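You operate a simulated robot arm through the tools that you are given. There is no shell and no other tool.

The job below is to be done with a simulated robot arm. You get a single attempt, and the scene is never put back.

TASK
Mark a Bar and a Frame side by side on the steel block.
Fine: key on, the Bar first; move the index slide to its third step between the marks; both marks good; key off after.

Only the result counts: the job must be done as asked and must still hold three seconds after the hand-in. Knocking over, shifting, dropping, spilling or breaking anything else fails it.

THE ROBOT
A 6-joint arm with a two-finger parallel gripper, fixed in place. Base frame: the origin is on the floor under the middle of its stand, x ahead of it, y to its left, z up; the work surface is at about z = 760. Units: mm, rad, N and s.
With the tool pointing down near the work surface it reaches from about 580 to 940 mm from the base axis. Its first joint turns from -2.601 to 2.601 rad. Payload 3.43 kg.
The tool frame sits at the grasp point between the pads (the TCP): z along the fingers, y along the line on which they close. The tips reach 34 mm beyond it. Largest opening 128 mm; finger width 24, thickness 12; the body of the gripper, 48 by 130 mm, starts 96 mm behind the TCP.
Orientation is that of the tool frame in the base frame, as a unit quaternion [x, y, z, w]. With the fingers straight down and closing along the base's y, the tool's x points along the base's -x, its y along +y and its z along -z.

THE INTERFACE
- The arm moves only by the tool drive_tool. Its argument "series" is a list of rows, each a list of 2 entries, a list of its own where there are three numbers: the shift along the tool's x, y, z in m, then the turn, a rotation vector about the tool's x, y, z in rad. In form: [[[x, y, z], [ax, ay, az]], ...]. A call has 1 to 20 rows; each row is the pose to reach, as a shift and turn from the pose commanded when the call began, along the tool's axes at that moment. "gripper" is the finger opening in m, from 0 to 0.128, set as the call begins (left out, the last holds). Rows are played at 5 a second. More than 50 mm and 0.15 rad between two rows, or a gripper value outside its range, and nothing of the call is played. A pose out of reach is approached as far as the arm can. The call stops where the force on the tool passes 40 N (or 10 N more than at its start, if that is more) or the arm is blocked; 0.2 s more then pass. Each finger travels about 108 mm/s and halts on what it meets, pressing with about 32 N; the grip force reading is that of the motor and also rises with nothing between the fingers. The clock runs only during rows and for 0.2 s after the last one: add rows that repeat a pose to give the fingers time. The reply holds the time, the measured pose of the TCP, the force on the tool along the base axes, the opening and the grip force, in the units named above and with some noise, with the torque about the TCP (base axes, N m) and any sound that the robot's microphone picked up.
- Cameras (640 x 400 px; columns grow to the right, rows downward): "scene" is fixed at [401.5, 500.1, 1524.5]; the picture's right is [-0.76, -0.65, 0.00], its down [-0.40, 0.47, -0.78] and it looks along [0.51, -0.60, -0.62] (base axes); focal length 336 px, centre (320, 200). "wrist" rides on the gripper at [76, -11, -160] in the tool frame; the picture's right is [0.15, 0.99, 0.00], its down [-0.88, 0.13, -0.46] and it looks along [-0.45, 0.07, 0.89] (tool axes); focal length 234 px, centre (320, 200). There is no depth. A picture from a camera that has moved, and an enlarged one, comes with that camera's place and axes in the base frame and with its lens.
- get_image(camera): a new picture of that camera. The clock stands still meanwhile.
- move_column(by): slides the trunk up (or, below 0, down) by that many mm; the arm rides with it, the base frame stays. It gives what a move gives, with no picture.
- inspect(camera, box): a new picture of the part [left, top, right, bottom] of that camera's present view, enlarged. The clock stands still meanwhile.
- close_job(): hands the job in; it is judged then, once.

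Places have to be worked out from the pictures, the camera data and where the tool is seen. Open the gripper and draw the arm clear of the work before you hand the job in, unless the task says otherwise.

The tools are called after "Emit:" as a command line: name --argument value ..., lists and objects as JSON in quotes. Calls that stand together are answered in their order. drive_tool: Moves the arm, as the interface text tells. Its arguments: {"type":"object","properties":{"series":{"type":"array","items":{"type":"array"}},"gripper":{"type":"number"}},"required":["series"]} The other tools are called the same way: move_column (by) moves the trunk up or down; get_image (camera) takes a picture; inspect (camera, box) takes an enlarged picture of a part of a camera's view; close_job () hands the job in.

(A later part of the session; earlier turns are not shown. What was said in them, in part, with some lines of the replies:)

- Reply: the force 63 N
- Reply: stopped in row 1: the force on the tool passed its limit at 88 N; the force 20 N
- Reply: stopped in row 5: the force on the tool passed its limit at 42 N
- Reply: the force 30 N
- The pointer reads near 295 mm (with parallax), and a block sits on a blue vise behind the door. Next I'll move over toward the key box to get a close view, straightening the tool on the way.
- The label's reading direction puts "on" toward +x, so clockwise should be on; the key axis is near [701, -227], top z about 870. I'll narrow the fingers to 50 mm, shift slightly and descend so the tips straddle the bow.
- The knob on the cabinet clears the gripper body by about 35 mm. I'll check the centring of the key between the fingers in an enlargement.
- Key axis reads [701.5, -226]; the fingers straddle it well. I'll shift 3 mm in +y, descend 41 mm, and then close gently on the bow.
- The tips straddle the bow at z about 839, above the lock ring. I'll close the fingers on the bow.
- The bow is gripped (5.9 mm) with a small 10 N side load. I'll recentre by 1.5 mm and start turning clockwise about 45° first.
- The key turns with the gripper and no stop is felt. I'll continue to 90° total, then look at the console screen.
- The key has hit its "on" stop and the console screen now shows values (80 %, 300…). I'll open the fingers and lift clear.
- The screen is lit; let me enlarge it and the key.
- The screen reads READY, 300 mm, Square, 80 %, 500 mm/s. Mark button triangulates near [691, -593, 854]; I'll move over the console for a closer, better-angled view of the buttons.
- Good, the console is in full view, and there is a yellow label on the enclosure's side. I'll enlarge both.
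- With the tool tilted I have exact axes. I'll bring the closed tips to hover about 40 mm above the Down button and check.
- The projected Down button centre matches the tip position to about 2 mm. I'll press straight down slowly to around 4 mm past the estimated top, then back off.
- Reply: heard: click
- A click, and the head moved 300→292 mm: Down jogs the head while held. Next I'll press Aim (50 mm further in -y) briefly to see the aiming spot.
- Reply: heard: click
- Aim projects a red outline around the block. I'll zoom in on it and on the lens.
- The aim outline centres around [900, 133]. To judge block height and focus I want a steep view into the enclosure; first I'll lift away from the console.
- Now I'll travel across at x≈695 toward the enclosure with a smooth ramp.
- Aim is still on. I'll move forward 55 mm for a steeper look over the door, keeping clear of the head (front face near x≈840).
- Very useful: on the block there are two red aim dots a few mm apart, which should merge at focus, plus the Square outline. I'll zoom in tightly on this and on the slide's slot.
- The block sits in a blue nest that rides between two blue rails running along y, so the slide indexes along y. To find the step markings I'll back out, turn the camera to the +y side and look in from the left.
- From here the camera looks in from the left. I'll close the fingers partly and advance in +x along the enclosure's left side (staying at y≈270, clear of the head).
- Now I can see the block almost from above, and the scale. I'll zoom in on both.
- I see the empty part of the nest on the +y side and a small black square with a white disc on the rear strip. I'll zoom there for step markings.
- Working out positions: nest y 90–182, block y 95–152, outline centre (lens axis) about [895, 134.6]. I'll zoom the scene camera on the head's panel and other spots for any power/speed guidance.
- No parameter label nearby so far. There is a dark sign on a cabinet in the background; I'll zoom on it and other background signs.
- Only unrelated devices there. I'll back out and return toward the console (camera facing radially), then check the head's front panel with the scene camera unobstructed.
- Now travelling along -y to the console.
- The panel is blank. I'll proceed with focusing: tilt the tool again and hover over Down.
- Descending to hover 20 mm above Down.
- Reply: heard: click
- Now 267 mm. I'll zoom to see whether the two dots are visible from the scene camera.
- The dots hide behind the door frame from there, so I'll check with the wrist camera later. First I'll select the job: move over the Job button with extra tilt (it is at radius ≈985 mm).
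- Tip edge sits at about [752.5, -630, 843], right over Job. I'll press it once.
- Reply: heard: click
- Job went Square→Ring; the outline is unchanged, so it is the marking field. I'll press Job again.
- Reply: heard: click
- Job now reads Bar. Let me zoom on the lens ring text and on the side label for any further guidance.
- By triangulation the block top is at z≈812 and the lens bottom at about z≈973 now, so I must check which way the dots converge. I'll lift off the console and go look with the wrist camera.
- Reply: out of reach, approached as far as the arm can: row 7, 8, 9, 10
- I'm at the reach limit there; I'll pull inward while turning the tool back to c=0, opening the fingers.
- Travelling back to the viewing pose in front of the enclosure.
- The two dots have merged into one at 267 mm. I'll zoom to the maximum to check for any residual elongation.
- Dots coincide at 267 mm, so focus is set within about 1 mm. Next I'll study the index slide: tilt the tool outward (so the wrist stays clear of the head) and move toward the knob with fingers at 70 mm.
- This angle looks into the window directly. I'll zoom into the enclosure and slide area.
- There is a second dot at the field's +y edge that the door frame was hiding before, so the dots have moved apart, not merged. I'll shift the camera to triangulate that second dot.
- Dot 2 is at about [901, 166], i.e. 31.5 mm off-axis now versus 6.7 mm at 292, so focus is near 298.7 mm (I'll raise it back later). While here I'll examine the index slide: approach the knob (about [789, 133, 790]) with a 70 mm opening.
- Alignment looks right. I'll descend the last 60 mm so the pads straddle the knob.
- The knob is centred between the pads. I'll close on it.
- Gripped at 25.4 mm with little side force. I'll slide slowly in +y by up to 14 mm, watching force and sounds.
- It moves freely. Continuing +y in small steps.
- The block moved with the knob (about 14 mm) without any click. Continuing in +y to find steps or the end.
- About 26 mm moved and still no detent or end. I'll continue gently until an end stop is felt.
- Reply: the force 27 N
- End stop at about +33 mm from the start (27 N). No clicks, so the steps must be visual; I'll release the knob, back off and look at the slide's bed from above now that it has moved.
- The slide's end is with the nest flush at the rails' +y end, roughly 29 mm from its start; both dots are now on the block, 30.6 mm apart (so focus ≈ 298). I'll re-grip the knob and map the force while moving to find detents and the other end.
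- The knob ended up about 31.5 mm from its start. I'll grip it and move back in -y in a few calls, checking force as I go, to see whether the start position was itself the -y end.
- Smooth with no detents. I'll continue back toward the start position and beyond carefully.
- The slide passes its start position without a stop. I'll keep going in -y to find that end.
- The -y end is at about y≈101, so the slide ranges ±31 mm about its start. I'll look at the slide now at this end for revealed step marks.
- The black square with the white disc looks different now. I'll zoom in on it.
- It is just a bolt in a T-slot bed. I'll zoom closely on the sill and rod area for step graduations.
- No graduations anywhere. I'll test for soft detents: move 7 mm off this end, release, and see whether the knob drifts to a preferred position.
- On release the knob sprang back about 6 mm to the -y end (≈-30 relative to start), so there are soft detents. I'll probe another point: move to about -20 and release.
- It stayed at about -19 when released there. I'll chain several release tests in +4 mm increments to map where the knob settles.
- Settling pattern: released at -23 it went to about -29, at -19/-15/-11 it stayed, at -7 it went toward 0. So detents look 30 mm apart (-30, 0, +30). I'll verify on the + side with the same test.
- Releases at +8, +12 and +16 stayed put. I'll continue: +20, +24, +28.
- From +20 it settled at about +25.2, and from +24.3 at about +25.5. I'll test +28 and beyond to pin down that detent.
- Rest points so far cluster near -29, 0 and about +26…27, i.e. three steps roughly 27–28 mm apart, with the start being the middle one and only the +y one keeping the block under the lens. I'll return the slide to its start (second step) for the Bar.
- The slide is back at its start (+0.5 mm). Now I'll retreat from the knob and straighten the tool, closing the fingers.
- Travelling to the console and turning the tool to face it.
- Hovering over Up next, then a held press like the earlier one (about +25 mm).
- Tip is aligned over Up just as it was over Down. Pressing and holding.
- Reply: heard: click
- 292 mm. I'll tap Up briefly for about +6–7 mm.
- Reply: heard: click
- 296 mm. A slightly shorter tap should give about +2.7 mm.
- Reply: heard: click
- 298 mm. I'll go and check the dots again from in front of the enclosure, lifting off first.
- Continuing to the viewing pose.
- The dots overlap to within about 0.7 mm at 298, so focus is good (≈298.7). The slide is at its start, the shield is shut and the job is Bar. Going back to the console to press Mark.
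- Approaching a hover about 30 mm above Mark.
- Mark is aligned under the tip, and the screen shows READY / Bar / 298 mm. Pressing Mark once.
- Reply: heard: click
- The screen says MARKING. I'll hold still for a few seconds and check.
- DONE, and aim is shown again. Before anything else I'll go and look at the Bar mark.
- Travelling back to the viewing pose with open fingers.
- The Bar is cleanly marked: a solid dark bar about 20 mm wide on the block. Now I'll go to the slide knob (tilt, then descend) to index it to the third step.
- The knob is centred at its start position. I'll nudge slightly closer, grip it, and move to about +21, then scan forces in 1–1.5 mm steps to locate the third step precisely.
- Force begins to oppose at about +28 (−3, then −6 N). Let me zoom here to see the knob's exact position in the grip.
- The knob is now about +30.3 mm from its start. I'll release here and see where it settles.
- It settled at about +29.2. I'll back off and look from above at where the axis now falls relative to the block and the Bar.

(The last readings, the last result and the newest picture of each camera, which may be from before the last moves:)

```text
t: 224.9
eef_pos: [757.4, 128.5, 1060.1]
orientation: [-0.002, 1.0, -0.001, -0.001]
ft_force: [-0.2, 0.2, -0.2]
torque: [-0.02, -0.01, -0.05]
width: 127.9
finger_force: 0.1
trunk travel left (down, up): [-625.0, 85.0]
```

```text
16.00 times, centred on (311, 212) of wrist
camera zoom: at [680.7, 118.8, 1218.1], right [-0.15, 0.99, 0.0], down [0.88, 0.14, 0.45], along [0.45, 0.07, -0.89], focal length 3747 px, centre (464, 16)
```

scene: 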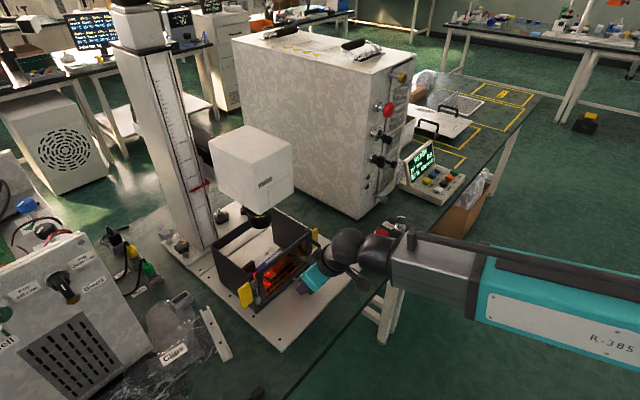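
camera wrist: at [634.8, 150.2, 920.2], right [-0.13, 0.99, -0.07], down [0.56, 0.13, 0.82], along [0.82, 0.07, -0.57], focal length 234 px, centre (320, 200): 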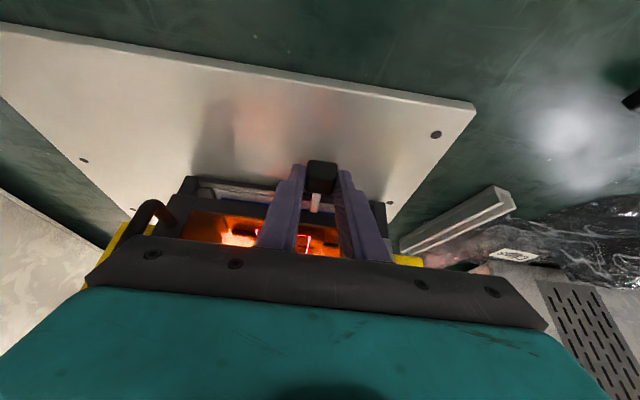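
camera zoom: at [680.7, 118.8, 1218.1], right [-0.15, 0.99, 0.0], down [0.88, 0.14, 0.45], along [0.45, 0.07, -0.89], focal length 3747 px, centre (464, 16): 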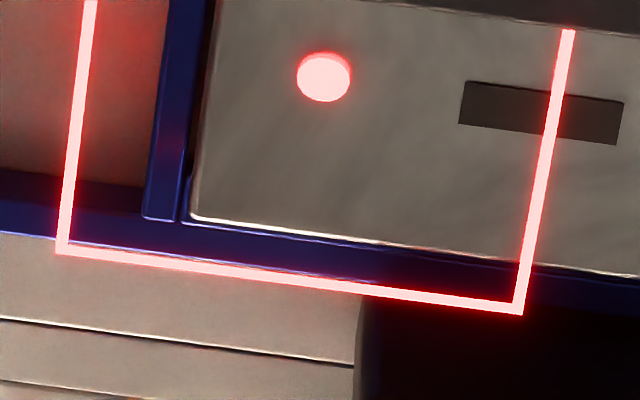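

The nest has moved 27.4 mm relative to the Bar (20 mm long), so the Frame would sit beside the Bar with a clear gap and about 4.5 mm from the block's edge. The force equilibrium suggested the third step at about 26.5 mm, so I'll make one small correction of about -1 mm at the knob.

Emit:
drive_tool --series '[[[0.004, 0.002, 0.004], [0, 0, 0]], [[0.013, 0.007, 0.015], [0, -0.04, 0]], [[0.022, 0.013, 0.028], [0, -0.1, 0]], [[0.029, 0.019, 0.041], [0, -0.18, 0]], [[0.0334, 0.025, 0.054], [0, -0.26, 0]], [[0.0334, 0.029, 0.065], [0, -0.34, 0]], [[0.0334, 0.031, 0.073], [0, -0.42, 0]], [[0.0334, 0.031, 0.079], [0, -0.48, 0]], [[0.0334, 0.031, 0.08], [0, -0.5, 0]], [[0.0334, 0.031, 0.08], [0, -0.5, 0]]]' --gripper 0.07

Emit:
drive_tool --series '[[[0.001, 0, 0.006], [0, 0, 0]], [[0.004, 0, 0.02], [0, 0, 0]], [[0.008, 0, 0.042], [0, 0, 0]], [[0.013, 0, 0.066], [0, 0, 0]], [[0.018, 0, 0.092], [0, 0, 0]], [[0.023, 0, 0.118], [0, 0, 0]], [[0.027, 0, 0.14], [0, 0, 0]], [[0.0297, 0, 0.157], [0, 0, 0]], [[0.0302, 0, 0.166], [0, 0, 0]], [[0.0305, 0, 0.1695], [0, 0, 0]], [[0.0305, 0, 0.1695], [0, 0, 0]]]'

Emit:
inspect --camera "wrist" --box '[240, 120, 400, 240]'

```text
t: 227.1
eef_pos: [723.4, 159.0, 977.9]
orientation: [-0.002, 0.969, -0.001, 0.246]
ft_force: [0.4, 0.1, -0.4]
torque: [-0.01, -0.01, 0.01]
width: 70.4
finger_force: 0.1
trunk travel left (down, up): [-625.0, 85.0]
```

```text
t: 229.5
eef_pos: [776.4, 159.0, 815.2]
orientation: [-0.003, 0.969, 0.0, 0.246]
ft_force: [0.1, -0.2, -0.1]
torque: [0.01, 0.01, -0.01]
width: 69.9
finger_force: 0.0
trunk travel left (down, up): [-625.0, 85.0]
```

```text
3.33 times, centred on (320, 180) of wrist
camera zoom: at [632.1, 147.4, 918.9], right [-0.13, 0.99, -0.07], down [0.56, 0.13, 0.82], along [0.82, 0.07, -0.57], focal length 781 px, centre (320, 267)
```

zoom: 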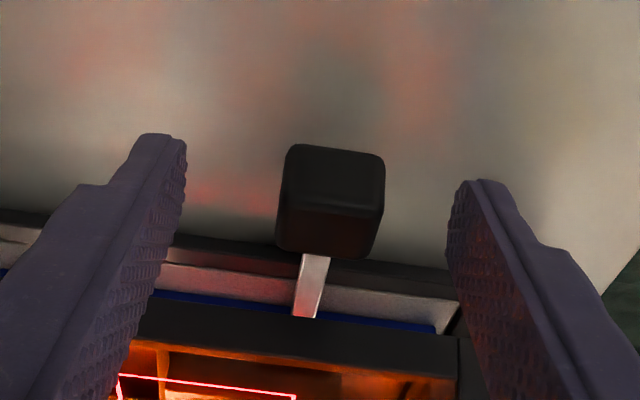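

I'll grip, nudge so the slide ends near +27, release, and check.

Emit:
drive_tool --series '[[[0, 0, 0], [0, 0, 0]], [[0, 0, 0], [0, 0, 0]], [[0, 0, 0], [0, 0, 0]], [[0, 0.0007, 0], [0, 0, 0]], [[0, 0.0007, 0], [0, 0, 0]], [[0, 0.0007, 0], [0, 0, 0]]]' --gripper 0.015

Emit:
drive_tool --series '[[[0, 0, 0], [0, 0, 0]], [[0, 0, 0], [0, 0, 0]], [[0, 0, 0], [0, 0, 0]], [[0, 0, 0], [0, 0, 0]], [[0, 0, 0], [0, 0, 0]], [[0, 0, 0], [0, 0, 0]]]' --gripper 0.06

Emit:
inspect --camera "wrist" --box '[240, 120, 400, 240]'

```text
t: 230.9
eef_pos: [775.9, 157.7, 816.2]
orientation: [-0.003, 0.969, -0.001, 0.246]
ft_force: [-0.1, 0.9, -0.9]
torque: [0.18, 0.02, -0.36]
width: 25.5
finger_force: 32.2
trunk travel left (down, up): [-625.0, 85.0]
```

```text
t: 232.3
eef_pos: [776.9, 158.4, 816.4]
orientation: [-0.002, 0.969, -0.001, 0.246]
ft_force: [0.0, 0.0, -0.2]
torque: [-0.03, -0.01, 0.03]
width: 59.7
finger_force: 0.1
trunk travel left (down, up): [-625.0, 85.0]
```

```text
3.33 times, centred on (320, 180) of wrist
camera zoom: at [632.1, 148.1, 918.9], right [-0.13, 0.99, -0.07], down [0.56, 0.13, 0.82], along [0.82, 0.07, -0.57], focal length 781 px, centre (320, 267)
```

zoom: 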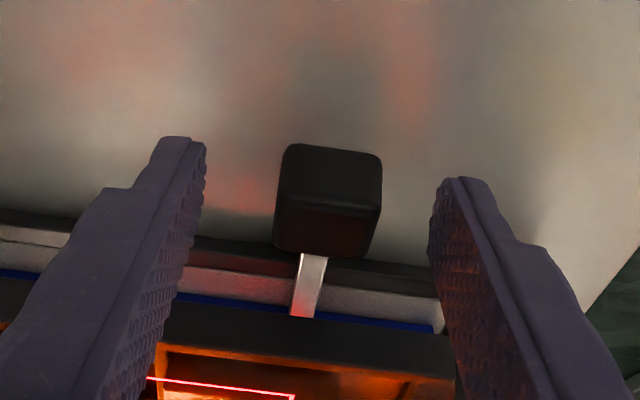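

After the release it returned to the same spot (≈+28), so that is the detent of the third step. I'll leave it there and retreat.

Emit:
drive_tool --series '[[[-0.001, 0, -0.006], [0, 0, 0]], [[-0.004, 0, -0.02], [0, 0, 0]], [[-0.008, 0, -0.042], [0, 0, 0]], [[-0.013, 0, -0.066], [0, 0, 0]], [[-0.018, 0, -0.092], [0, 0, 0]], [[-0.023, 0, -0.118], [0, 0, 0]], [[-0.027, 0, -0.14], [0, 0, 0]], [[-0.03, 0, -0.155], [0, 0, 0]], [[-0.032, 0, -0.165], [0, 0, 0]], [[-0.0325, 0, -0.1688], [0, 0, 0]]]'

Emit:
drive_tool --series '[[[0, 0, 0], [0, 0.04, 0]], [[0, 0, 0], [0, 0.13, 0]], [[0, 0, 0], [0, 0.23, 0]], [[0, 0, 0], [0, 0.33, 0]], [[0, 0, 0], [0, 0.42, 0]], [[0, 0, 0], [0, 0.48, 0]], [[0, 0, 0], [0, 0.5, 0]], [[0, 0, 0], [0, 0.5, 0]]]' --gripper 0.0

Emit:
inspect --camera "wrist" --box '[255, 150, 375, 240]'

Emit:
inspect --camera "scene" --box '[210, 200, 330, 310]'

```text
t: 234.5
eef_pos: [724.9, 157.9, 979.5]
orientation: [-0.001, 0.969, -0.001, 0.246]
ft_force: [-0.2, -0.8, 0.3]
torque: [-0.02, 0.02, -0.02]
width: 59.8
finger_force: 0.0
trunk travel left (down, up): [-625.0, 85.0]
```

```text
t: 236.3
eef_pos: [725.4, 159.5, 978.5]
orientation: [-0.002, 1.0, 0.0, -0.002]
ft_force: [-0.1, 0.4, 0.5]
torque: [-0.01, -0.02, -0.03]
width: 0.0
finger_force: 32.1
trunk travel left (down, up): [-625.0, 85.0]
```

```text
4.44 times, centred on (315, 195) of wrist
camera zoom: at [648.6, 148.6, 1138.3], right [-0.15, 0.99, 0.0], down [0.88, 0.14, 0.45], along [0.45, 0.07, -0.89], focal length 1041 px, centre (342, 222)
```

zoom: 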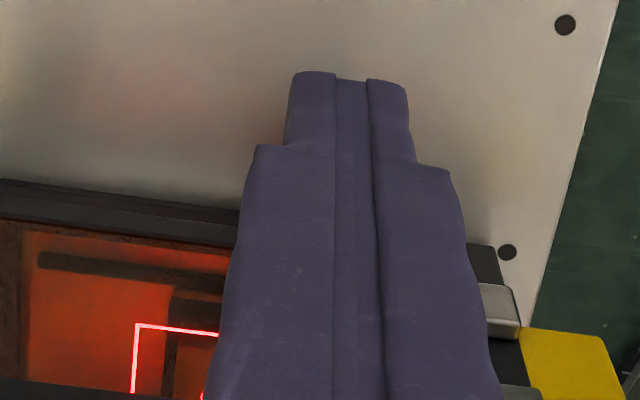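

```text
3.64 times, centred on (270, 255) of scene
camera zoom: at [401.5, 500.1, 1524.5], right [-0.76, -0.65, 0.0], down [-0.4, 0.47, -0.78], along [0.51, -0.6, -0.62], focal length 1221 px, centre (502, 0)
```

zoom: 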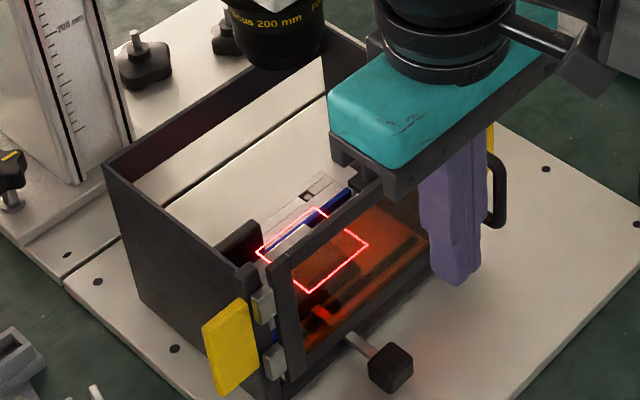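

Travelling to the console to select Frame.

Emit:
drive_tool --series '[[[0.004, -0.01, 0], [0, 0, 0]], [[0.01, -0.03, 0], [0, 0, 0]], [[0.018, -0.062, -0.002], [0, 0, 0]], [[0.026, -0.104, -0.005], [0, 0, 0]], [[0.034, -0.149, -0.008], [0, 0, 0]], [[0.042, -0.194, -0.011], [0, 0, 0.04]], [[0.049, -0.239, -0.014], [0, 0, 0.09]], [[0.055, -0.284, -0.017], [0, 0, 0.14]], [[0.059, -0.329, -0.02], [0, 0, 0.19]], [[0.059, -0.374, -0.021], [0, 0, 0.25]], [[0.059, -0.419, -0.021], [0, 0, 0.31]], [[0.059, -0.464, -0.021], [0, 0, 0.37]], [[0.059, -0.509, -0.021], [0, 0, 0.43]], [[0.059, -0.554, -0.021], [0, 0, 0.49]], [[0.059, -0.598, -0.021], [0, 0, 0.55]], [[0.059, -0.638, -0.021], [0, 0, 0.6]], [[0.059, -0.672, -0.021], [0, 0, 0.64]], [[0.059, -0.696, -0.021], [0, 0, 0.67]], [[0.059, -0.71, -0.021], [0, 0, 0.68]], [[0.059, -0.715, -0.021], [0, 0, 0.68]]]'

Emit:
drive_tool --series '[[[0, 0, 0], [0, -0.04, 0]], [[0, 0, 0], [0, -0.12, 0]], [[0, 0, 0], [0, -0.22, 0]], [[0, 0, 0], [0, -0.32, 0]], [[0, 0, 0], [0, -0.42, 0]], [[0, 0, 0], [0, -0.51, 0]], [[0, 0, 0], [0, -0.58, 0]], [[0, 0, 0], [0, -0.6, 0]], [[0, 0, 0], [0, -0.6, 0]]]'

Emit:
get_image --camera "wrist"

```text
t: 240.5
eef_pos: [668.1, -556.6, 1003.0]
orientation: [0.332, 0.943, -0.001, -0.002]
ft_force: [0.4, 0.6, -0.3]
torque: [-0.03, 0.03, -0.03]
width: 0.0
finger_force: 32.1
trunk travel left (down, up): [-625.0, 85.0]
```

```text
t: 242.5
eef_pos: [667.7, -556.6, 1001.8]
orientation: [0.316, 0.901, -0.1, 0.279]
ft_force: [0.1, -0.1, 0.1]
torque: [0.0, 0.0, -0.02]
width: 0.0
finger_force: 31.7
trunk travel left (down, up): [-625.0, 85.0]
```

```text
taken
camera wrist: at [541.3, -468.1, 1090.0], right [0.52, 0.85, -0.09], down [0.45, -0.19, 0.87], along [0.72, -0.5, -0.48], focal length 234 px, centre (320, 200)
```

wrist: 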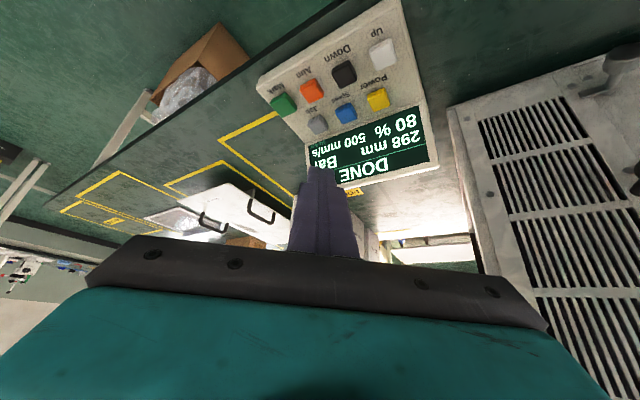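

Screen still shows DONE/Bar/298 mm. Moving to hover above Job.

Emit:
drive_tool --series '[[[-0.0005, -0.0002, 0.006], [0, 0, 0]], [[-0.002, -0.0008, 0.022], [0, 0, 0]], [[-0.004, -0.0016, 0.045], [0, 0, 0]], [[-0.0065, -0.0026, 0.071], [0, 0, 0]], [[-0.009, -0.0036, 0.099], [0, 0, 0]], [[-0.0115, -0.0046, 0.126], [0, 0, 0]], [[-0.0132, -0.0054, 0.148], [0, 0, 0]], [[-0.0139, -0.0058, 0.1591], [0, 0, 0]], [[-0.0139, -0.0058, 0.1591], [0, 0, 0]]]'

Emit:
inspect --camera "wrist" --box '[200, 60, 440, 250]'

```text
t: 244.5
eef_pos: [743.6, -625.0, 879.3]
orientation: [0.316, 0.901, -0.099, 0.279]
ft_force: [0.2, -0.9, 0.6]
torque: [-0.02, -0.02, 0.05]
width: 0.2
finger_force: 32.3
trunk travel left (down, up): [-625.0, 85.0]
```

```text
2.11 times, centred on (320, 155) of wrist
camera zoom: at [616.9, -536.6, 966.9], right [0.52, 0.85, -0.09], down [0.45, -0.19, 0.87], along [0.72, -0.5, -0.48], focal length 493 px, centre (320, 295)
```

zoom: 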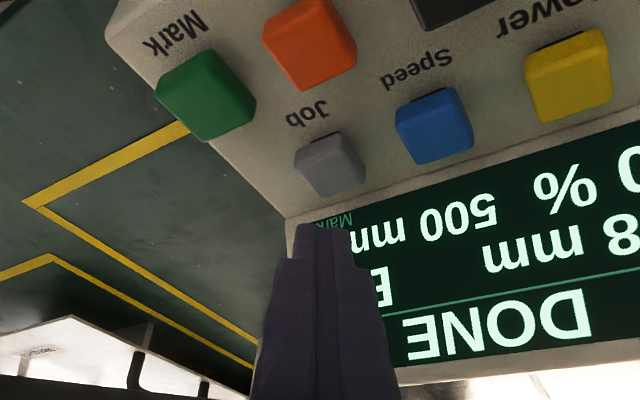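

The hover pose matches the earlier one exactly. Pressing Job once.

Emit:
drive_tool --series '[[[0.0045, 0, 0.0066], [0, 0, 0]], [[0.0113, 0, 0.0165], [0, 0, 0]], [[0.0164, 0, 0.0239], [0, 0, 0]], [[0.0187, 0, 0.0272], [0, 0, 0]], [[0.0204, 0, 0.0296], [0, 0, 0]], [[0.0215, 0, 0.0313], [0, 0, 0]], [[0.017, 0, 0.0247], [0, 0, 0]], [[0.0113, 0, 0.0165], [0, 0, 0]], [[0.0045, 0, 0.0066], [0, 0, 0]], [[0, 0, 0], [0, 0, 0]]]'

Emit:
inspect --camera "scene" --box '[395, 110, 510, 210]'

```text
t: 246.7
eef_pos: [744.6, -624.3, 877.8]
orientation: [0.316, 0.901, -0.099, 0.278]
ft_force: [0.4, 0.2, 0.2]
torque: [-0.01, 0.02, -0.02]
width: 0.0
finger_force: 32.5
trunk travel left (down, up): [-625.0, 85.0]
heard: click
```

```text
4.00 times, centred on (452, 160) of scene
camera zoom: at [401.5, 500.1, 1524.5], right [-0.76, -0.65, 0.0], down [-0.4, 0.47, -0.78], along [0.51, -0.6, -0.62], focal length 1343 px, centre (-210, 360)
```

zoom: 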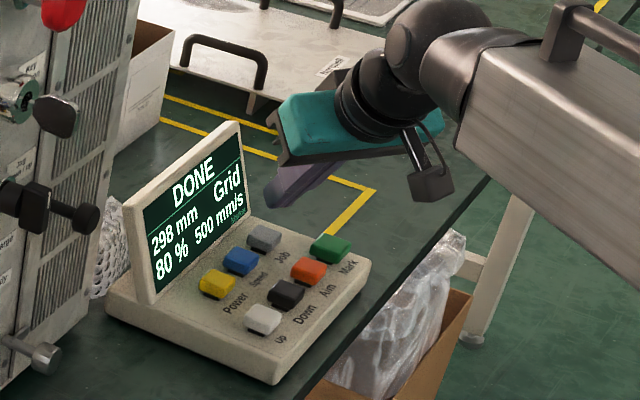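

Now Grid; the list is Square, Ring, Bar, Grid… I'll press Job again.

Emit:
drive_tool --series '[[[0.0045, 0, 0.0066], [0, 0, 0]], [[0.0113, 0, 0.0165], [0, 0, 0]], [[0.0164, 0, 0.0239], [0, 0, 0]], [[0.0187, 0, 0.0272], [0, 0, 0]], [[0.0204, 0, 0.0296], [0, 0, 0]], [[0.0215, 0, 0.0313], [0, 0, 0]], [[0.017, 0, 0.0247], [0, 0, 0]], [[0.0113, 0, 0.0165], [0, 0, 0]], [[0.0045, 0, 0.0066], [0, 0, 0]], [[0, 0, 0], [0, 0, 0]]]'

Emit:
inspect --camera "scene" --box '[395, 110, 510, 210]'

```text
t: 248.9
eef_pos: [744.5, -622.2, 879.1]
orientation: [0.316, 0.902, -0.099, 0.278]
ft_force: [-0.5, -0.4, 0.4]
torque: [0.03, -0.01, 0.01]
width: 0.0
finger_force: 31.8
trunk travel left (down, up): [-625.0, 85.0]
heard: click
```

```text
4.00 times, centred on (452, 160) of scene
camera zoom: at [401.5, 500.1, 1524.5], right [-0.76, -0.65, 0.0], down [-0.4, 0.47, -0.78], along [0.51, -0.6, -0.62], focal length 1343 px, centre (-210, 360)
```

zoom: 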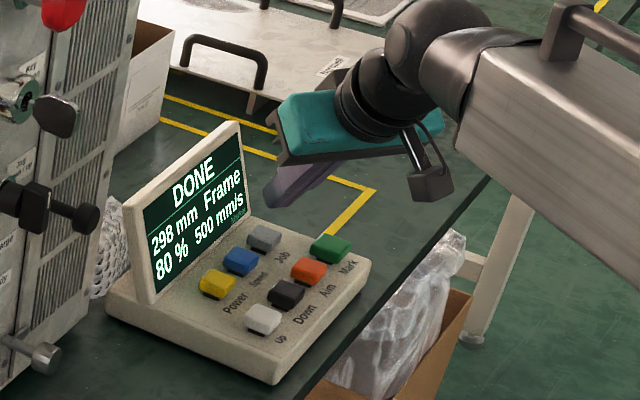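

Frame selected. Moving over to hover above Mark.

Emit:
drive_tool --series '[[[0.001, -0.003, -0.002], [0, 0, 0]], [[0.005, -0.012, -0.005], [0, 0, 0]], [[0.01, -0.026, -0.008], [0, 0, 0]], [[0.016, -0.041, -0.009], [0, 0, 0]], [[0.02, -0.051, -0.0092], [0, 0, 0]], [[0.0211, -0.0541, -0.0092], [0, 0, 0]], [[0.0211, -0.0541, -0.0092], [0, 0, 0]]]'

Emit:
inspect --camera "wrist" --box '[200, 60, 440, 250]'

Emit:
inspect --camera "scene" --box '[240, 220, 330, 290]'

```text
t: 250.5
eef_pos: [693.6, -653.1, 874.9]
orientation: [0.316, 0.902, -0.099, 0.279]
ft_force: [-0.5, 0.5, 0.5]
torque: [-0.02, 0.02, -0.03]
width: 0.1
finger_force: 32.0
trunk travel left (down, up): [-625.0, 85.0]
```

```text
2.11 times, centred on (320, 155) of wrist
camera zoom: at [566.1, -564.8, 963.0], right [0.52, 0.85, -0.09], down [0.45, -0.19, 0.87], along [0.72, -0.5, -0.48], focal length 493 px, centre (320, 295)
```

zoom: 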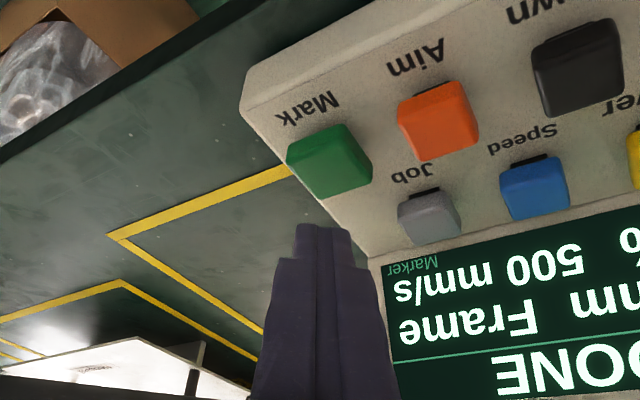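

```text
5.71 times, centred on (285, 255) of scene
camera zoom: at [401.5, 500.1, 1524.5], right [-0.76, -0.65, 0.0], down [-0.4, 0.47, -0.78], along [0.51, -0.6, -0.62], focal length 1919 px, centre (520, -114)
```

zoom: 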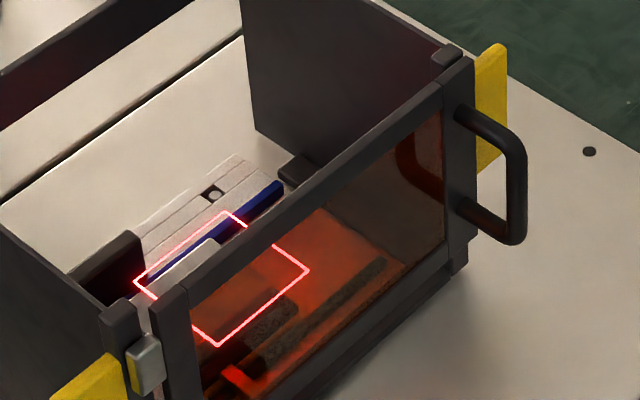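

The slide is in place and the shield is shut; the tip is aligned over Mark. Pressing Mark once for the Frame.

Emit:
drive_tool --series '[[[0.0057, 0, 0.0082], [0, 0, 0]], [[0.0113, 0, 0.0165], [0, 0, 0]], [[0.0158, 0, 0.0231], [0, 0, 0]], [[0.0184, 0, 0.0268], [0, 0, 0]], [[0.0201, 0, 0.0292], [0, 0, 0]], [[0.0158, 0, 0.0231], [0, 0, 0]], [[0.0085, 0, 0.0124], [0, 0, 0]], [[0, 0, 0], [0, 0, 0]]]'

Emit:
inspect --camera "scene" --box '[395, 130, 470, 210]'

Emit:
drive_tool --series '[[[0, 0, 0], [0, 0, 0]], [[0, 0, 0], [0, 0, 0]], [[0, 0, 0], [0, 0, 0]], [[0, 0, 0], [0, 0, 0]], [[0, 0, 0], [0, 0, 0]], [[0, 0, 0], [0, 0, 0]], [[0, 0, 0], [0, 0, 0]], [[0, 0, 0], [0, 0, 0]], [[0, 0, 0], [0, 0, 0]], [[0, 0, 0], [0, 0, 0]], [[0, 0, 0], [0, 0, 0]], [[0, 0, 0], [0, 0, 0]], [[0, 0, 0], [0, 0, 0]], [[0, 0, 0], [0, 0, 0]], [[0, 0, 0], [0, 0, 0]], [[0, 0, 0], [0, 0, 0]], [[0, 0, 0], [0, 0, 0]], [[0, 0, 0], [0, 0, 0]]]'

Emit:
inspect --camera "scene" --box '[395, 130, 470, 210]'

```text
t: 252.3
eef_pos: [693.0, -652.9, 874.5]
orientation: [0.317, 0.902, -0.099, 0.278]
ft_force: [0.3, -0.7, -0.3]
torque: [0.01, 0.01, 0.0]
width: 0.0
finger_force: 31.7
trunk travel left (down, up): [-625.0, 85.0]
heard: click
```

```text
5.00 times, centred on (432, 170) of scene
camera zoom: at [401.5, 500.1, 1524.5], right [-0.76, -0.65, 0.0], down [-0.4, 0.47, -0.78], along [0.51, -0.6, -0.62], focal length 1679 px, centre (-242, 350)
```

zoom: 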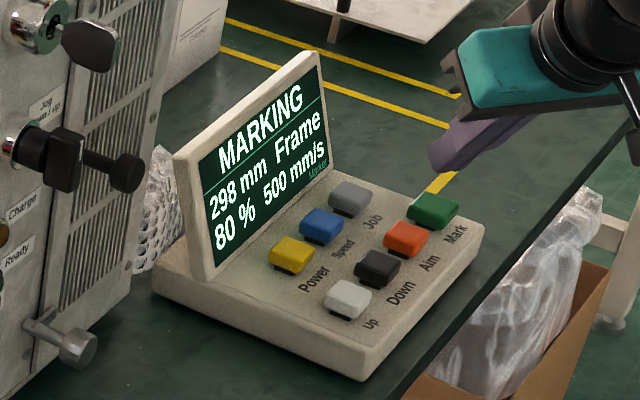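

```text
t: 256.1
eef_pos: [692.8, -651.6, 876.7]
orientation: [0.316, 0.901, -0.099, 0.279]
ft_force: [0.6, 0.2, -1.5]
torque: [-0.03, 0.0, 0.01]
width: 0.0
finger_force: 31.7
trunk travel left (down, up): [-625.0, 85.0]
```

```text
5.00 times, centred on (432, 170) of scene
camera zoom: at [401.5, 500.1, 1524.5], right [-0.76, -0.65, 0.0], down [-0.4, 0.47, -0.78], along [0.51, -0.6, -0.62], focal length 1679 px, centre (-242, 350)
```

zoom: 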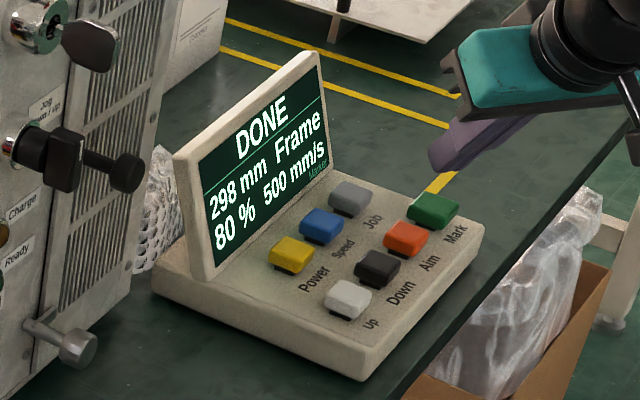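

DONE for the Frame. I'll lift off and go to inspect both marks.

Emit:
drive_tool --series '[[[0.002, 0.003, -0.004], [0, 0, 0]], [[0.006, 0.01, -0.014], [0, 0.05, 0]], [[0.01, 0.02, -0.03], [0, 0.13, 0]], [[0.014, 0.03, -0.05], [0, 0.23, 0]], [[0.016, 0.04, -0.072], [0, 0.33, 0]], [[0.014, 0.05, -0.094], [0, 0.43, 0]], [[0.01, 0.056, -0.114], [0, 0.52, 0]], [[0.006, 0.06, -0.128], [0, 0.58, 0]], [[0.004, 0.06, -0.134], [0, 0.6, 0]], [[0.004, 0.06, -0.134], [0, 0.6, 0]]]'

Emit:
drive_tool --series '[[[0.0034, 0.0075, -0.002], [0, 0, 0]], [[0.0125, 0.022, -0.006], [0, 0, -0.05]], [[0.0297, 0.0467, -0.012], [0, 0, -0.1]], [[0.0531, 0.0792, -0.02], [0, 0, -0.15]], [[0.0797, 0.1156, -0.028], [0, 0, -0.2]], [[0.1062, 0.152, -0.036], [0, 0, -0.26]], [[0.1329, 0.1884, -0.044], [0, 0, -0.32]], [[0.1594, 0.2248, -0.052], [0, 0, -0.38]], [[0.1859, 0.2612, -0.06], [0, 0, -0.44]], [[0.2125, 0.2976, -0.066], [0, 0, -0.5]], [[0.2375, 0.3352, -0.072], [0, 0, -0.55]], [[0.2625, 0.3729, -0.072], [0, 0, -0.6]], [[0.2875, 0.4105, -0.072], [0, 0, -0.64]], [[0.3109, 0.4494, -0.072], [0, 0, -0.67]], [[0.3296, 0.4857, -0.072], [0, 0, -0.68]], [[0.3437, 0.5192, -0.072], [0, 0, -0.68]], [[0.3547, 0.549, -0.072], [0, 0, -0.68]], [[0.3609, 0.5696, -0.072], [0, 0, -0.68]], [[0.363, 0.5819, -0.072], [0, 0, -0.68]], [[0.3634, 0.5855, -0.072], [0, 0, -0.68]]]' --gripper 0.128

Emit:
inspect --camera "wrist" --box '[265, 180, 365, 235]'

Emit:
inspect --camera "wrist" --box '[304, 207, 318, 216]'

```text
t: 258.3
eef_pos: [669.4, -556.6, 983.0]
orientation: [0.331, 0.944, -0.002, -0.001]
ft_force: [-0.9, 0.3, -0.8]
torque: [-0.04, -0.01, 0.0]
width: 0.0
finger_force: 32.5
trunk travel left (down, up): [-625.0, 85.0]
```

```text
t: 262.5
eef_pos: [751.9, 128.9, 1051.0]
orientation: [-0.002, 1.0, 0.0, -0.001]
ft_force: [1.5, 0.1, -0.2]
torque: [-0.02, 0.02, 0.0]
width: 128.1
finger_force: 0.0
trunk travel left (down, up): [-625.0, 85.0]
```

```text
6.40 times, centred on (315, 208) of wrist
camera zoom: at [675.3, 119.0, 1210.3], right [-0.15, 0.99, 0.0], down [0.88, 0.14, 0.45], along [0.45, 0.07, -0.89], focal length 1499 px, centre (352, 152)
```

zoom: 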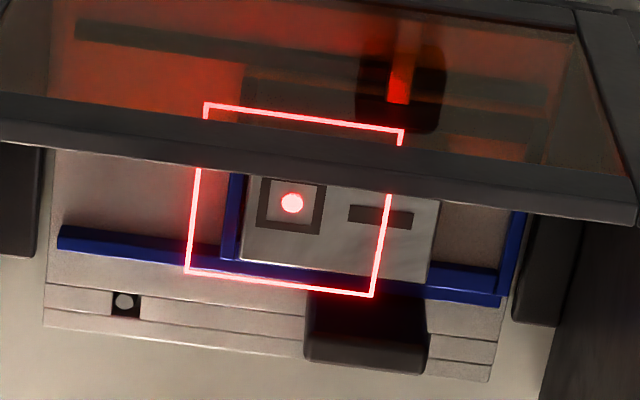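

```text
16.00 times, centred on (311, 212) of wrist
camera zoom: at [675.3, 119.0, 1210.3], right [-0.15, 0.99, 0.0], down [0.88, 0.14, 0.45], along [0.45, 0.07, -0.89], focal length 3747 px, centre (464, 16)
```

zoom: 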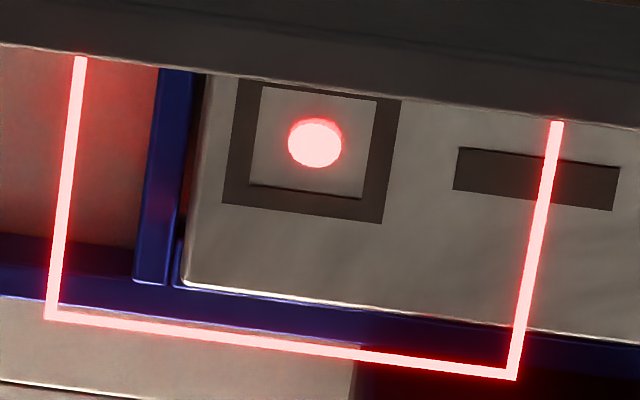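

Both marks are on the block side by side: Frame (20 mm square) and Bar, evenly dark and separated. Now I'll go to the key to switch it off.

Emit:
drive_tool --series '[[[0.006, -0.006, 0], [0, 0, 0]], [[0.018, -0.02, 0.002], [0, 0, 0]], [[0.034, -0.042, 0.006], [0, 0, 0]], [[0.05, -0.07, 0.012], [0, 0, 0]], [[0.064, -0.1, 0.018], [0, 0, 0]], [[0.076, -0.132, 0.025], [0, 0, 0]], [[0.086, -0.166, 0.032], [0, 0, 0]], [[0.094, -0.2, 0.04], [0, 0, 0]], [[0.1, -0.234, 0.048], [0, 0, 0]], [[0.105, -0.266, 0.055], [0, 0, 0]], [[0.109, -0.296, 0.061], [0, 0, 0]], [[0.111, -0.322, 0.066], [0, 0, 0]], [[0.112, -0.342, 0.07], [0, 0, 0]], [[0.112, -0.352, 0.071], [0, 0, 0]], [[0.112, -0.355, 0.071], [0, 0, 0]]]' --gripper 0.05

Emit:
get_image --camera "wrist"

Emit:
inspect --camera "wrist" --box '[270, 140, 370, 220]'

Emit:
inspect --camera "scene" --box '[370, 200, 430, 260]'

```text
t: 265.7
eef_pos: [640.6, -228.4, 982.2]
orientation: [-0.001, 1.0, -0.001, 0.0]
ft_force: [-0.8, 0.5, -0.4]
torque: [0.0, 0.0, -0.02]
width: 50.1
finger_force: 0.1
trunk travel left (down, up): [-625.0, 85.0]
```

```text
taken
camera wrist: at [564.1, -237.8, 1141.4], right [-0.15, 0.99, 0.0], down [0.88, 0.14, 0.45], along [0.45, 0.07, -0.89], focal length 234 px, centre (320, 200)
```

wrist: 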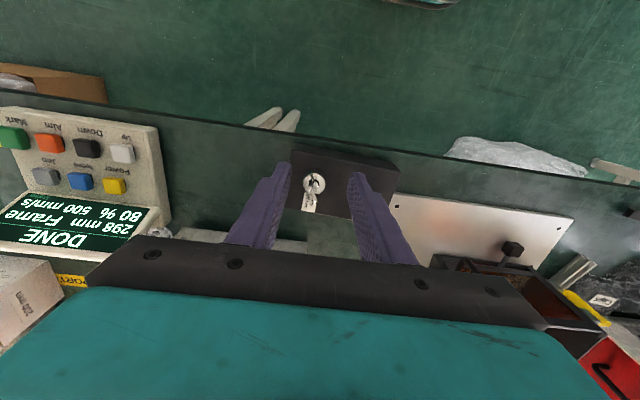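

```text
5.00 times, centred on (320, 180) of wrist
camera zoom: at [564.1, -237.8, 1141.4], right [-0.15, 0.99, 0.0], down [0.88, 0.14, 0.45], along [0.45, 0.07, -0.89], focal length 1171 px, centre (320, 300)
```

zoom: 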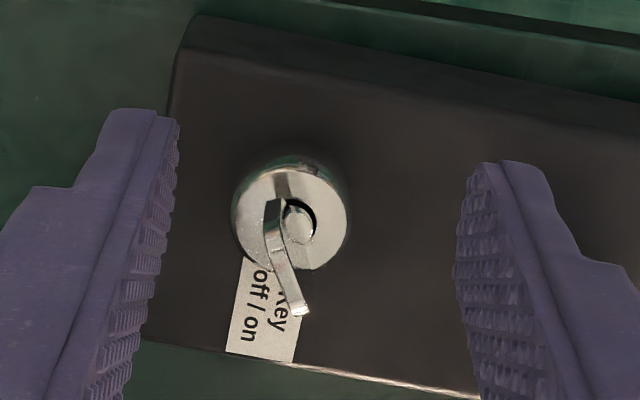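

```text
6.67 times, centred on (400, 230) of scene
camera zoom: at [401.5, 500.1, 1524.5], right [-0.76, -0.65, 0.0], down [-0.4, 0.47, -0.78], along [0.51, -0.6, -0.62], focal length 2239 px, centre (-213, 0)
```

zoom: 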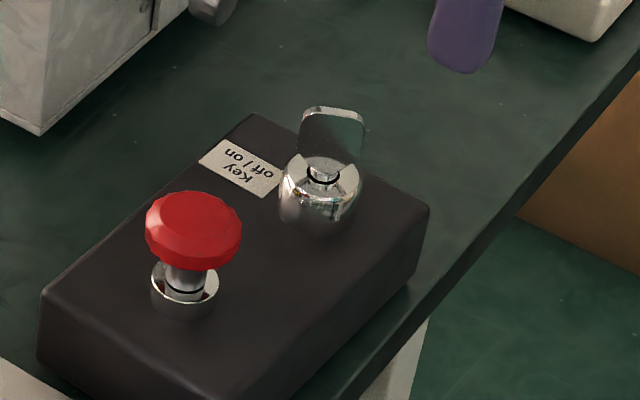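

The key is now turned about 66° clockwise from off (its bow at roughly 23° from the x axis). I'll rotate the tool to match (c≈-23.5°), open to 40 mm and hover above the bow.

Emit:
drive_tool --series '[[[-0.003, 0, 0.001], [0, 0, -0.03]], [[-0.01, 0, 0.005], [0, 0, -0.1]], [[-0.02, -0.0005, 0.012], [0, 0, -0.18]], [[-0.032, -0.001, 0.02], [0, 0, -0.26]], [[-0.044, -0.0013, 0.03], [0, 0, -0.33]], [[-0.054, -0.0016, 0.04], [0, 0, -0.38]], [[-0.061, -0.0018, 0.048], [0, 0, -0.41]], [[-0.063, -0.0019, 0.051], [0, 0, -0.41]], [[-0.063, -0.0019, 0.051], [0, 0, -0.41]]]' --gripper 0.04

Emit:
inspect --camera "wrist" --box '[240, 120, 400, 240]'

Emit:
inspect --camera "scene" --box '[350, 170, 450, 260]'

```text
t: 267.7
eef_pos: [704.4, -228.1, 932.5]
orientation: [-0.205, 0.979, -0.002, -0.002]
ft_force: [-0.2, -0.6, -0.2]
torque: [0.03, 0.0, -0.01]
width: 39.9
finger_force: 0.1
trunk travel left (down, up): [-625.0, 85.0]
```

```text
3.33 times, centred on (320, 180) of wrist
camera zoom: at [638.0, -267.8, 1090.7], right [-0.53, 0.85, 0.0], down [0.75, 0.48, 0.45], along [0.38, 0.24, -0.89], focal length 781 px, centre (320, 267)
```

zoom: 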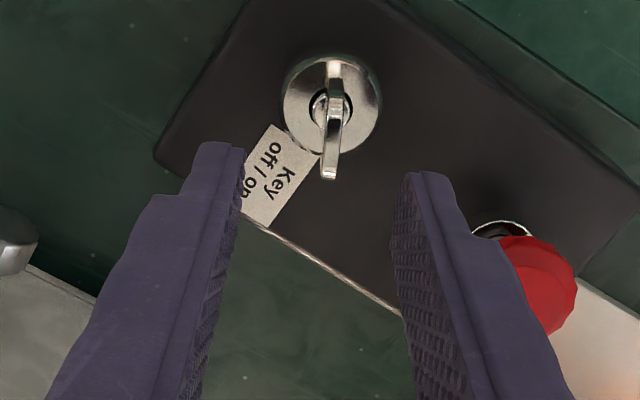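

```text
4.44 times, centred on (400, 215) of scene
camera zoom: at [401.5, 500.1, 1524.5], right [-0.76, -0.65, 0.0], down [-0.4, 0.47, -0.78], along [0.51, -0.6, -0.62], focal length 1492 px, centre (-36, 133)
```

zoom: 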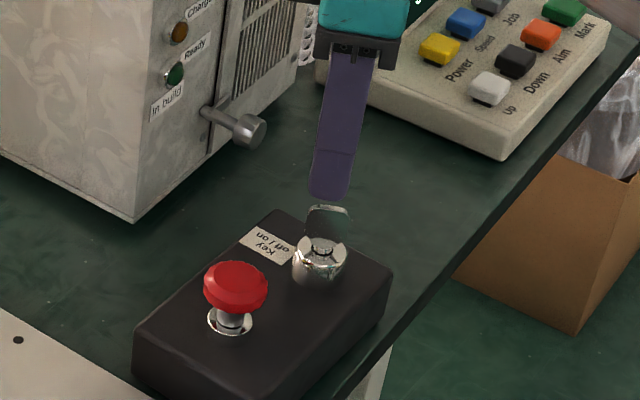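

The bow is aligned with the tool now but about 3 mm off in +tool y. I'll shift and descend to straddle it.

Emit:
drive_tool --series '[[[0.0005, 0.0015, 0.003], [0, 0, 0]], [[0.001, 0.003, 0.01], [0, 0, 0]], [[0.001, 0.003, 0.02], [0, 0, 0]], [[0.001, 0.003, 0.03], [0, 0, 0]], [[0.001, 0.003, 0.04], [0, 0, 0]], [[0.001, 0.003, 0.049], [0, 0, 0]], [[0.001, 0.003, 0.055], [0, 0, 0]], [[0.001, 0.003, 0.058], [0, 0, 0]], [[0.001, 0.003, 0.058], [0, 0, 0]]]'

Emit:
inspect --camera "wrist" --box '[240, 120, 400, 240]'

```text
t: 269.7
eef_pos: [701.6, -226.1, 875.3]
orientation: [-0.204, 0.979, -0.002, -0.002]
ft_force: [-0.8, 0.1, 0.8]
torque: [0.04, 0.05, -0.01]
width: 39.8
finger_force: 0.1
trunk travel left (down, up): [-625.0, 85.0]
```

```text
3.33 times, centred on (320, 180) of wrist
camera zoom: at [635.8, -266.6, 1033.2], right [-0.53, 0.85, 0.0], down [0.75, 0.47, 0.45], along [0.38, 0.24, -0.89], focal length 781 px, centre (320, 267)
```

zoom: 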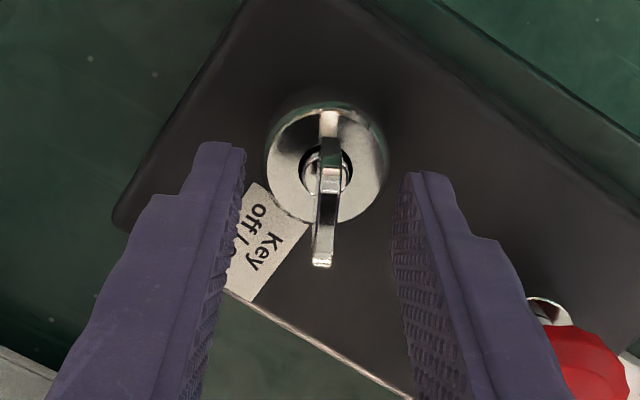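

The bow is centred and parallel to the pads. Closing on it.

Emit:
drive_tool --series '[[[0, 0, 0], [0, 0, 0]], [[0, 0, 0], [0, 0, 0]], [[0, 0, 0], [0, 0, 0]], [[0, 0, 0], [0, 0, 0]]]' --gripper 0.0

Emit:
inspect --camera "wrist" --box '[240, 120, 400, 240]'

```text
t: 270.7
eef_pos: [701.6, -226.4, 875.0]
orientation: [-0.206, 0.978, 0.001, -0.003]
ft_force: [-4.7, 7.5, 0.8]
torque: [0.2, -0.02, 0.74]
width: 6.5
finger_force: 32.3
trunk travel left (down, up): [-625.0, 85.0]
```

```text
3.33 times, centred on (320, 180) of wrist
camera zoom: at [635.6, -265.8, 1033.3], right [-0.53, 0.85, 0.0], down [0.75, 0.47, 0.45], along [0.38, 0.24, -0.89], focal length 781 px, centre (320, 267)
```

zoom: 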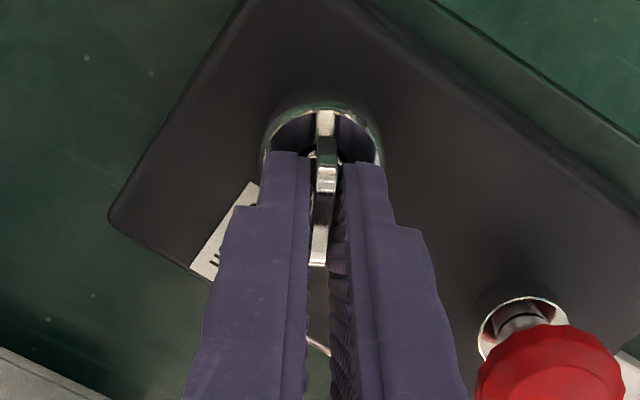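

Gripped (6.5 mm). I'll turn counter-clockwise by about 69° back to off, with a small recentring.

Emit:
drive_tool --series '[[[0, 0.0008, 0], [0, 0, 0]], [[0, 0.0015, 0], [0, 0, -0.05]], [[0, 0.0015, 0], [0, 0, -0.13]], [[0, 0.0015, 0], [0, 0, -0.21]], [[0, 0.0015, 0], [0, 0, -0.29]], [[0, 0.0015, 0], [0, 0, -0.37]], [[0, 0.0015, 0], [0, 0, -0.45]], [[0, 0.0015, 0], [0, 0, -0.53]], [[0, 0.0015, 0], [0, 0, -0.61]], [[0, 0.0015, 0], [0, 0, -0.69]], [[0, 0.0015, 0], [0, 0, -0.77]], [[0, 0.0015, 0], [0, 0, -0.85]], [[0, 0.0015, 0], [0, 0, -0.93]], [[0, 0.0015, 0], [0, 0, -1.01]], [[0, 0.0015, 0], [0, 0, -1.09]], [[0, 0.0015, 0], [0, 0, -1.161]], [[0, 0.0015, 0], [0, 0, -1.2]], [[0, 0.0015, 0], [0, 0, -1.2]]]'

Emit:
inspect --camera "wrist" --box '[240, 120, 400, 240]'

Emit:
get_image --camera "scene"

```text
t: 274.5
eef_pos: [701.2, -227.3, 874.6]
orientation: [0.723, -0.691, 0.001, 0.001]
ft_force: [2.6, -4.8, 0.8]
torque: [0.03, -0.03, -0.68]
width: 6.3
finger_force: 32.0
trunk travel left (down, up): [-625.0, 85.0]
```

```text
3.33 times, centred on (320, 180) of wrist
camera zoom: at [715.0, -300.4, 1033.4], right [-0.98, -0.19, 0.0], down [-0.17, 0.88, 0.45], along [-0.09, 0.44, -0.89], focal length 781 px, centre (320, 267)
```

zoom: 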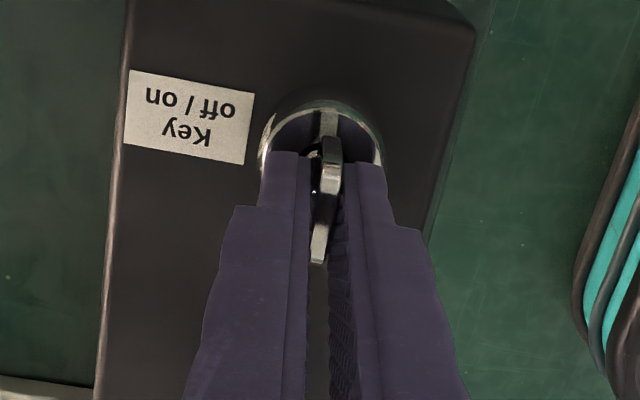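

```text
taken
```

scene: 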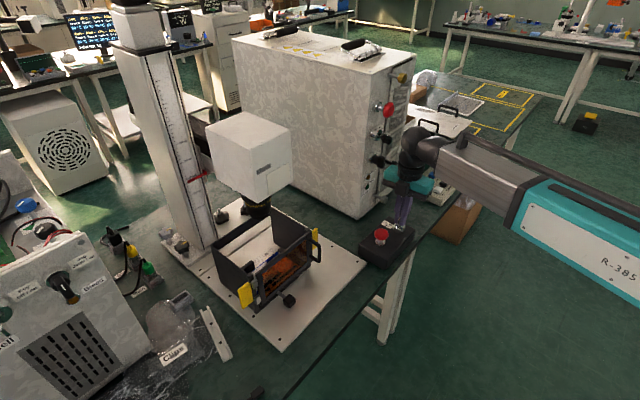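

The aim light is out, so the key appears off. I'll open the fingers and lift straight up, then check the screen and key.

Emit:
drive_tool --series '[[[0, 0, 0], [0, 0, 0.03]], [[0, 0, 0], [0, 0, 0.03]], [[0, 0, 0], [0, 0, 0.03]], [[0, 0, -0.003], [0, 0, 0.03]], [[0, 0, -0.012], [0, 0, 0.03]], [[0, 0, -0.026], [0, 0, 0.03]], [[0, 0, -0.042], [0, 0, 0.03]], [[0, 0, -0.058], [0, 0, 0.03]], [[0, 0, -0.074], [0, 0, 0.03]], [[0, 0, -0.088], [0, 0, 0.03]], [[0, 0, -0.096], [0, 0, 0.03]], [[0, 0, -0.1], [0, 0, 0.03]]]' --gripper 0.04

Emit:
inspect --camera "wrist" --box '[240, 90, 400, 210]'

Emit:
get_image --camera "scene"

```text
t: 277.1
eef_pos: [700.7, -226.5, 974.9]
orientation: [0.712, -0.702, 0.0, 0.001]
ft_force: [0.5, 0.4, -0.6]
torque: [0.0, 0.02, -0.02]
width: 40.0
finger_force: 0.0
trunk travel left (down, up): [-625.0, 85.0]
```

```text
3.33 times, centred on (320, 150) of wrist
camera zoom: at [712.3, -300.2, 1132.8], right [-0.99, -0.16, 0.0], down [-0.14, 0.88, 0.45], along [-0.07, 0.45, -0.89], focal length 781 px, centre (320, 367)
```

zoom: 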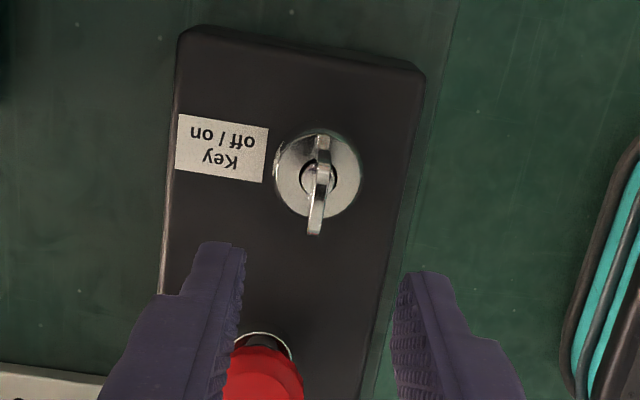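

```text
taken
```

scene: 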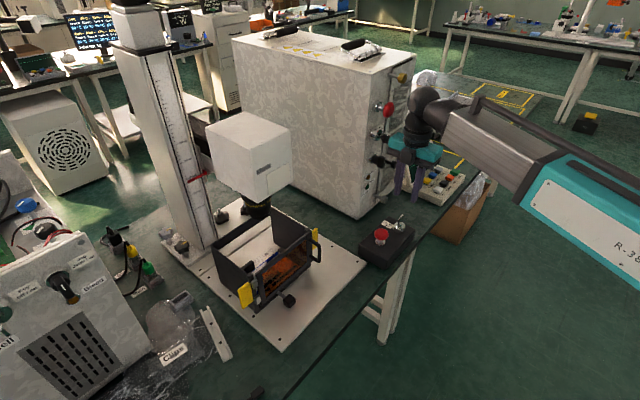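

The key is back in its original off heading. I'll draw the arm back, turn the tool to neutral with the gripper open, and verify the screen is dark.

Emit:
drive_tool --series '[[[0, 0.004, -0.002], [0, 0, 0.05]], [[0, 0.012, -0.006], [0, 0, 0.15]], [[0, 0.022, -0.01], [0, 0, 0.28]], [[0, 0.032, -0.014], [0, 0, 0.41]], [[0, 0.042, -0.018], [0, 0, 0.54]], [[0, 0.05, -0.022], [0, 0, 0.67]], [[0, 0.057, -0.026], [0, 0, 0.8]], [[0, 0.063, -0.028], [0, 0, 0.93]], [[0, 0.068, -0.03], [0, 0, 1.06]], [[0, 0.072, -0.03], [0, 0, 1.19]], [[0, 0.075, -0.03], [0, 0, 1.32]], [[0, 0.077, -0.03], [0, 0, 1.44]], [[0, 0.078, -0.03], [0, 0, 1.54]], [[0, 0.078, -0.03], [0, 0, 1.57]], [[0, 0.078, -0.03], [0, 0, 1.57]]]' --gripper 0.1

Emit:
get_image --camera "wrist"

Emit:
inspect --camera "scene" --box '[360, 130, 480, 270]'

Emit:
inspect --camera "scene" --box '[220, 200, 340, 310]'

```text
t: 280.3
eef_pos: [622.3, -226.3, 1004.4]
orientation: [-0.007, 1.0, 0.0, -0.001]
ft_force: [-0.8, -0.3, 0.3]
torque: [0.01, -0.01, 0.05]
width: 99.7
finger_force: 0.2
trunk travel left (down, up): [-625.0, 85.0]
```

```text
taken
camera wrist: at [546.4, -237.1, 1163.1], right [-0.16, 0.99, 0.0], down [0.88, 0.14, 0.45], along [0.45, 0.07, -0.89], focal length 234 px, centre (320, 200)
```

wrist: 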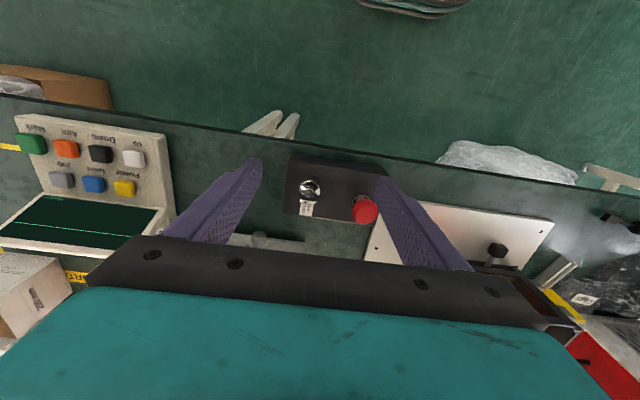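

```text
2.86 times, centred on (420, 200) of scene
camera zoom: at [401.5, 500.1, 1524.5], right [-0.76, -0.65, 0.0], down [-0.4, 0.47, -0.78], along [0.51, -0.6, -0.62], focal length 959 px, centre (34, 200)
```

zoom: 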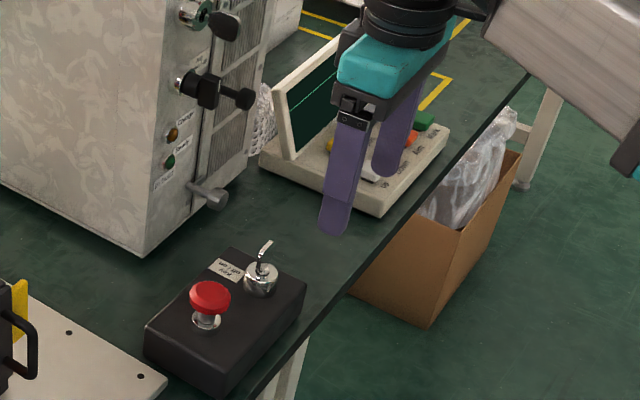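

```text
3.64 times, centred on (280, 255) of scene
camera zoom: at [401.5, 500.1, 1524.5], right [-0.76, -0.65, 0.0], down [-0.4, 0.47, -0.78], along [0.51, -0.6, -0.62], focal length 1221 px, centre (466, 0)
```

zoom: 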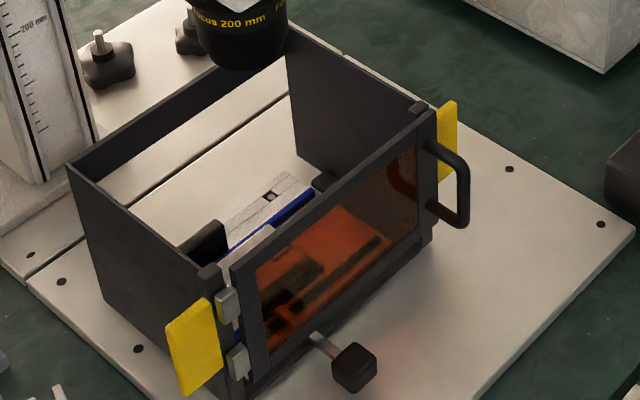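

The screen is dark, the key is off, both marks are made, the slide rests at its third step, and the open gripper is clear of the work. Handing the job in.

Emit:
close_job

```text
The job is handed in.
```

I marked the Bar and then the Frame side by side on the steel block, turned the key off, and handed the job in. I haven't seen a result from the judging.

- **Marks:** Both came out clean and evenly dark. The Frame is about 20 mm square and the Bar about 20 mm long, with a gap of about 7 mm between them. The screen showed DONE after each one.
- **Focus:** I set the head to 298 mm, where the two red aim dots overlapped to within about 0.7 mm.
- **Power and speed:** I left these at the machine's own 80 % and 500 mm/s, because nothing on it gave a setting for steel. I judged the marks good by eye only.
- **Index slide:** It has no step markings. Feeling for its resting points suggested three positions about 28 mm apart, with the slide starting at the middle one. I took the +y end as the third step, because it is the only other position that keeps the block under the lens. Before the Bar I moved the slide end to end to find these points, then returned it to its start.
- **End state:** The key is off and the screen is dark. The slide rests at that third position, and the shield was shut for both marks. The arm is clear with the gripper open, and I saw nothing knocked over or moved.
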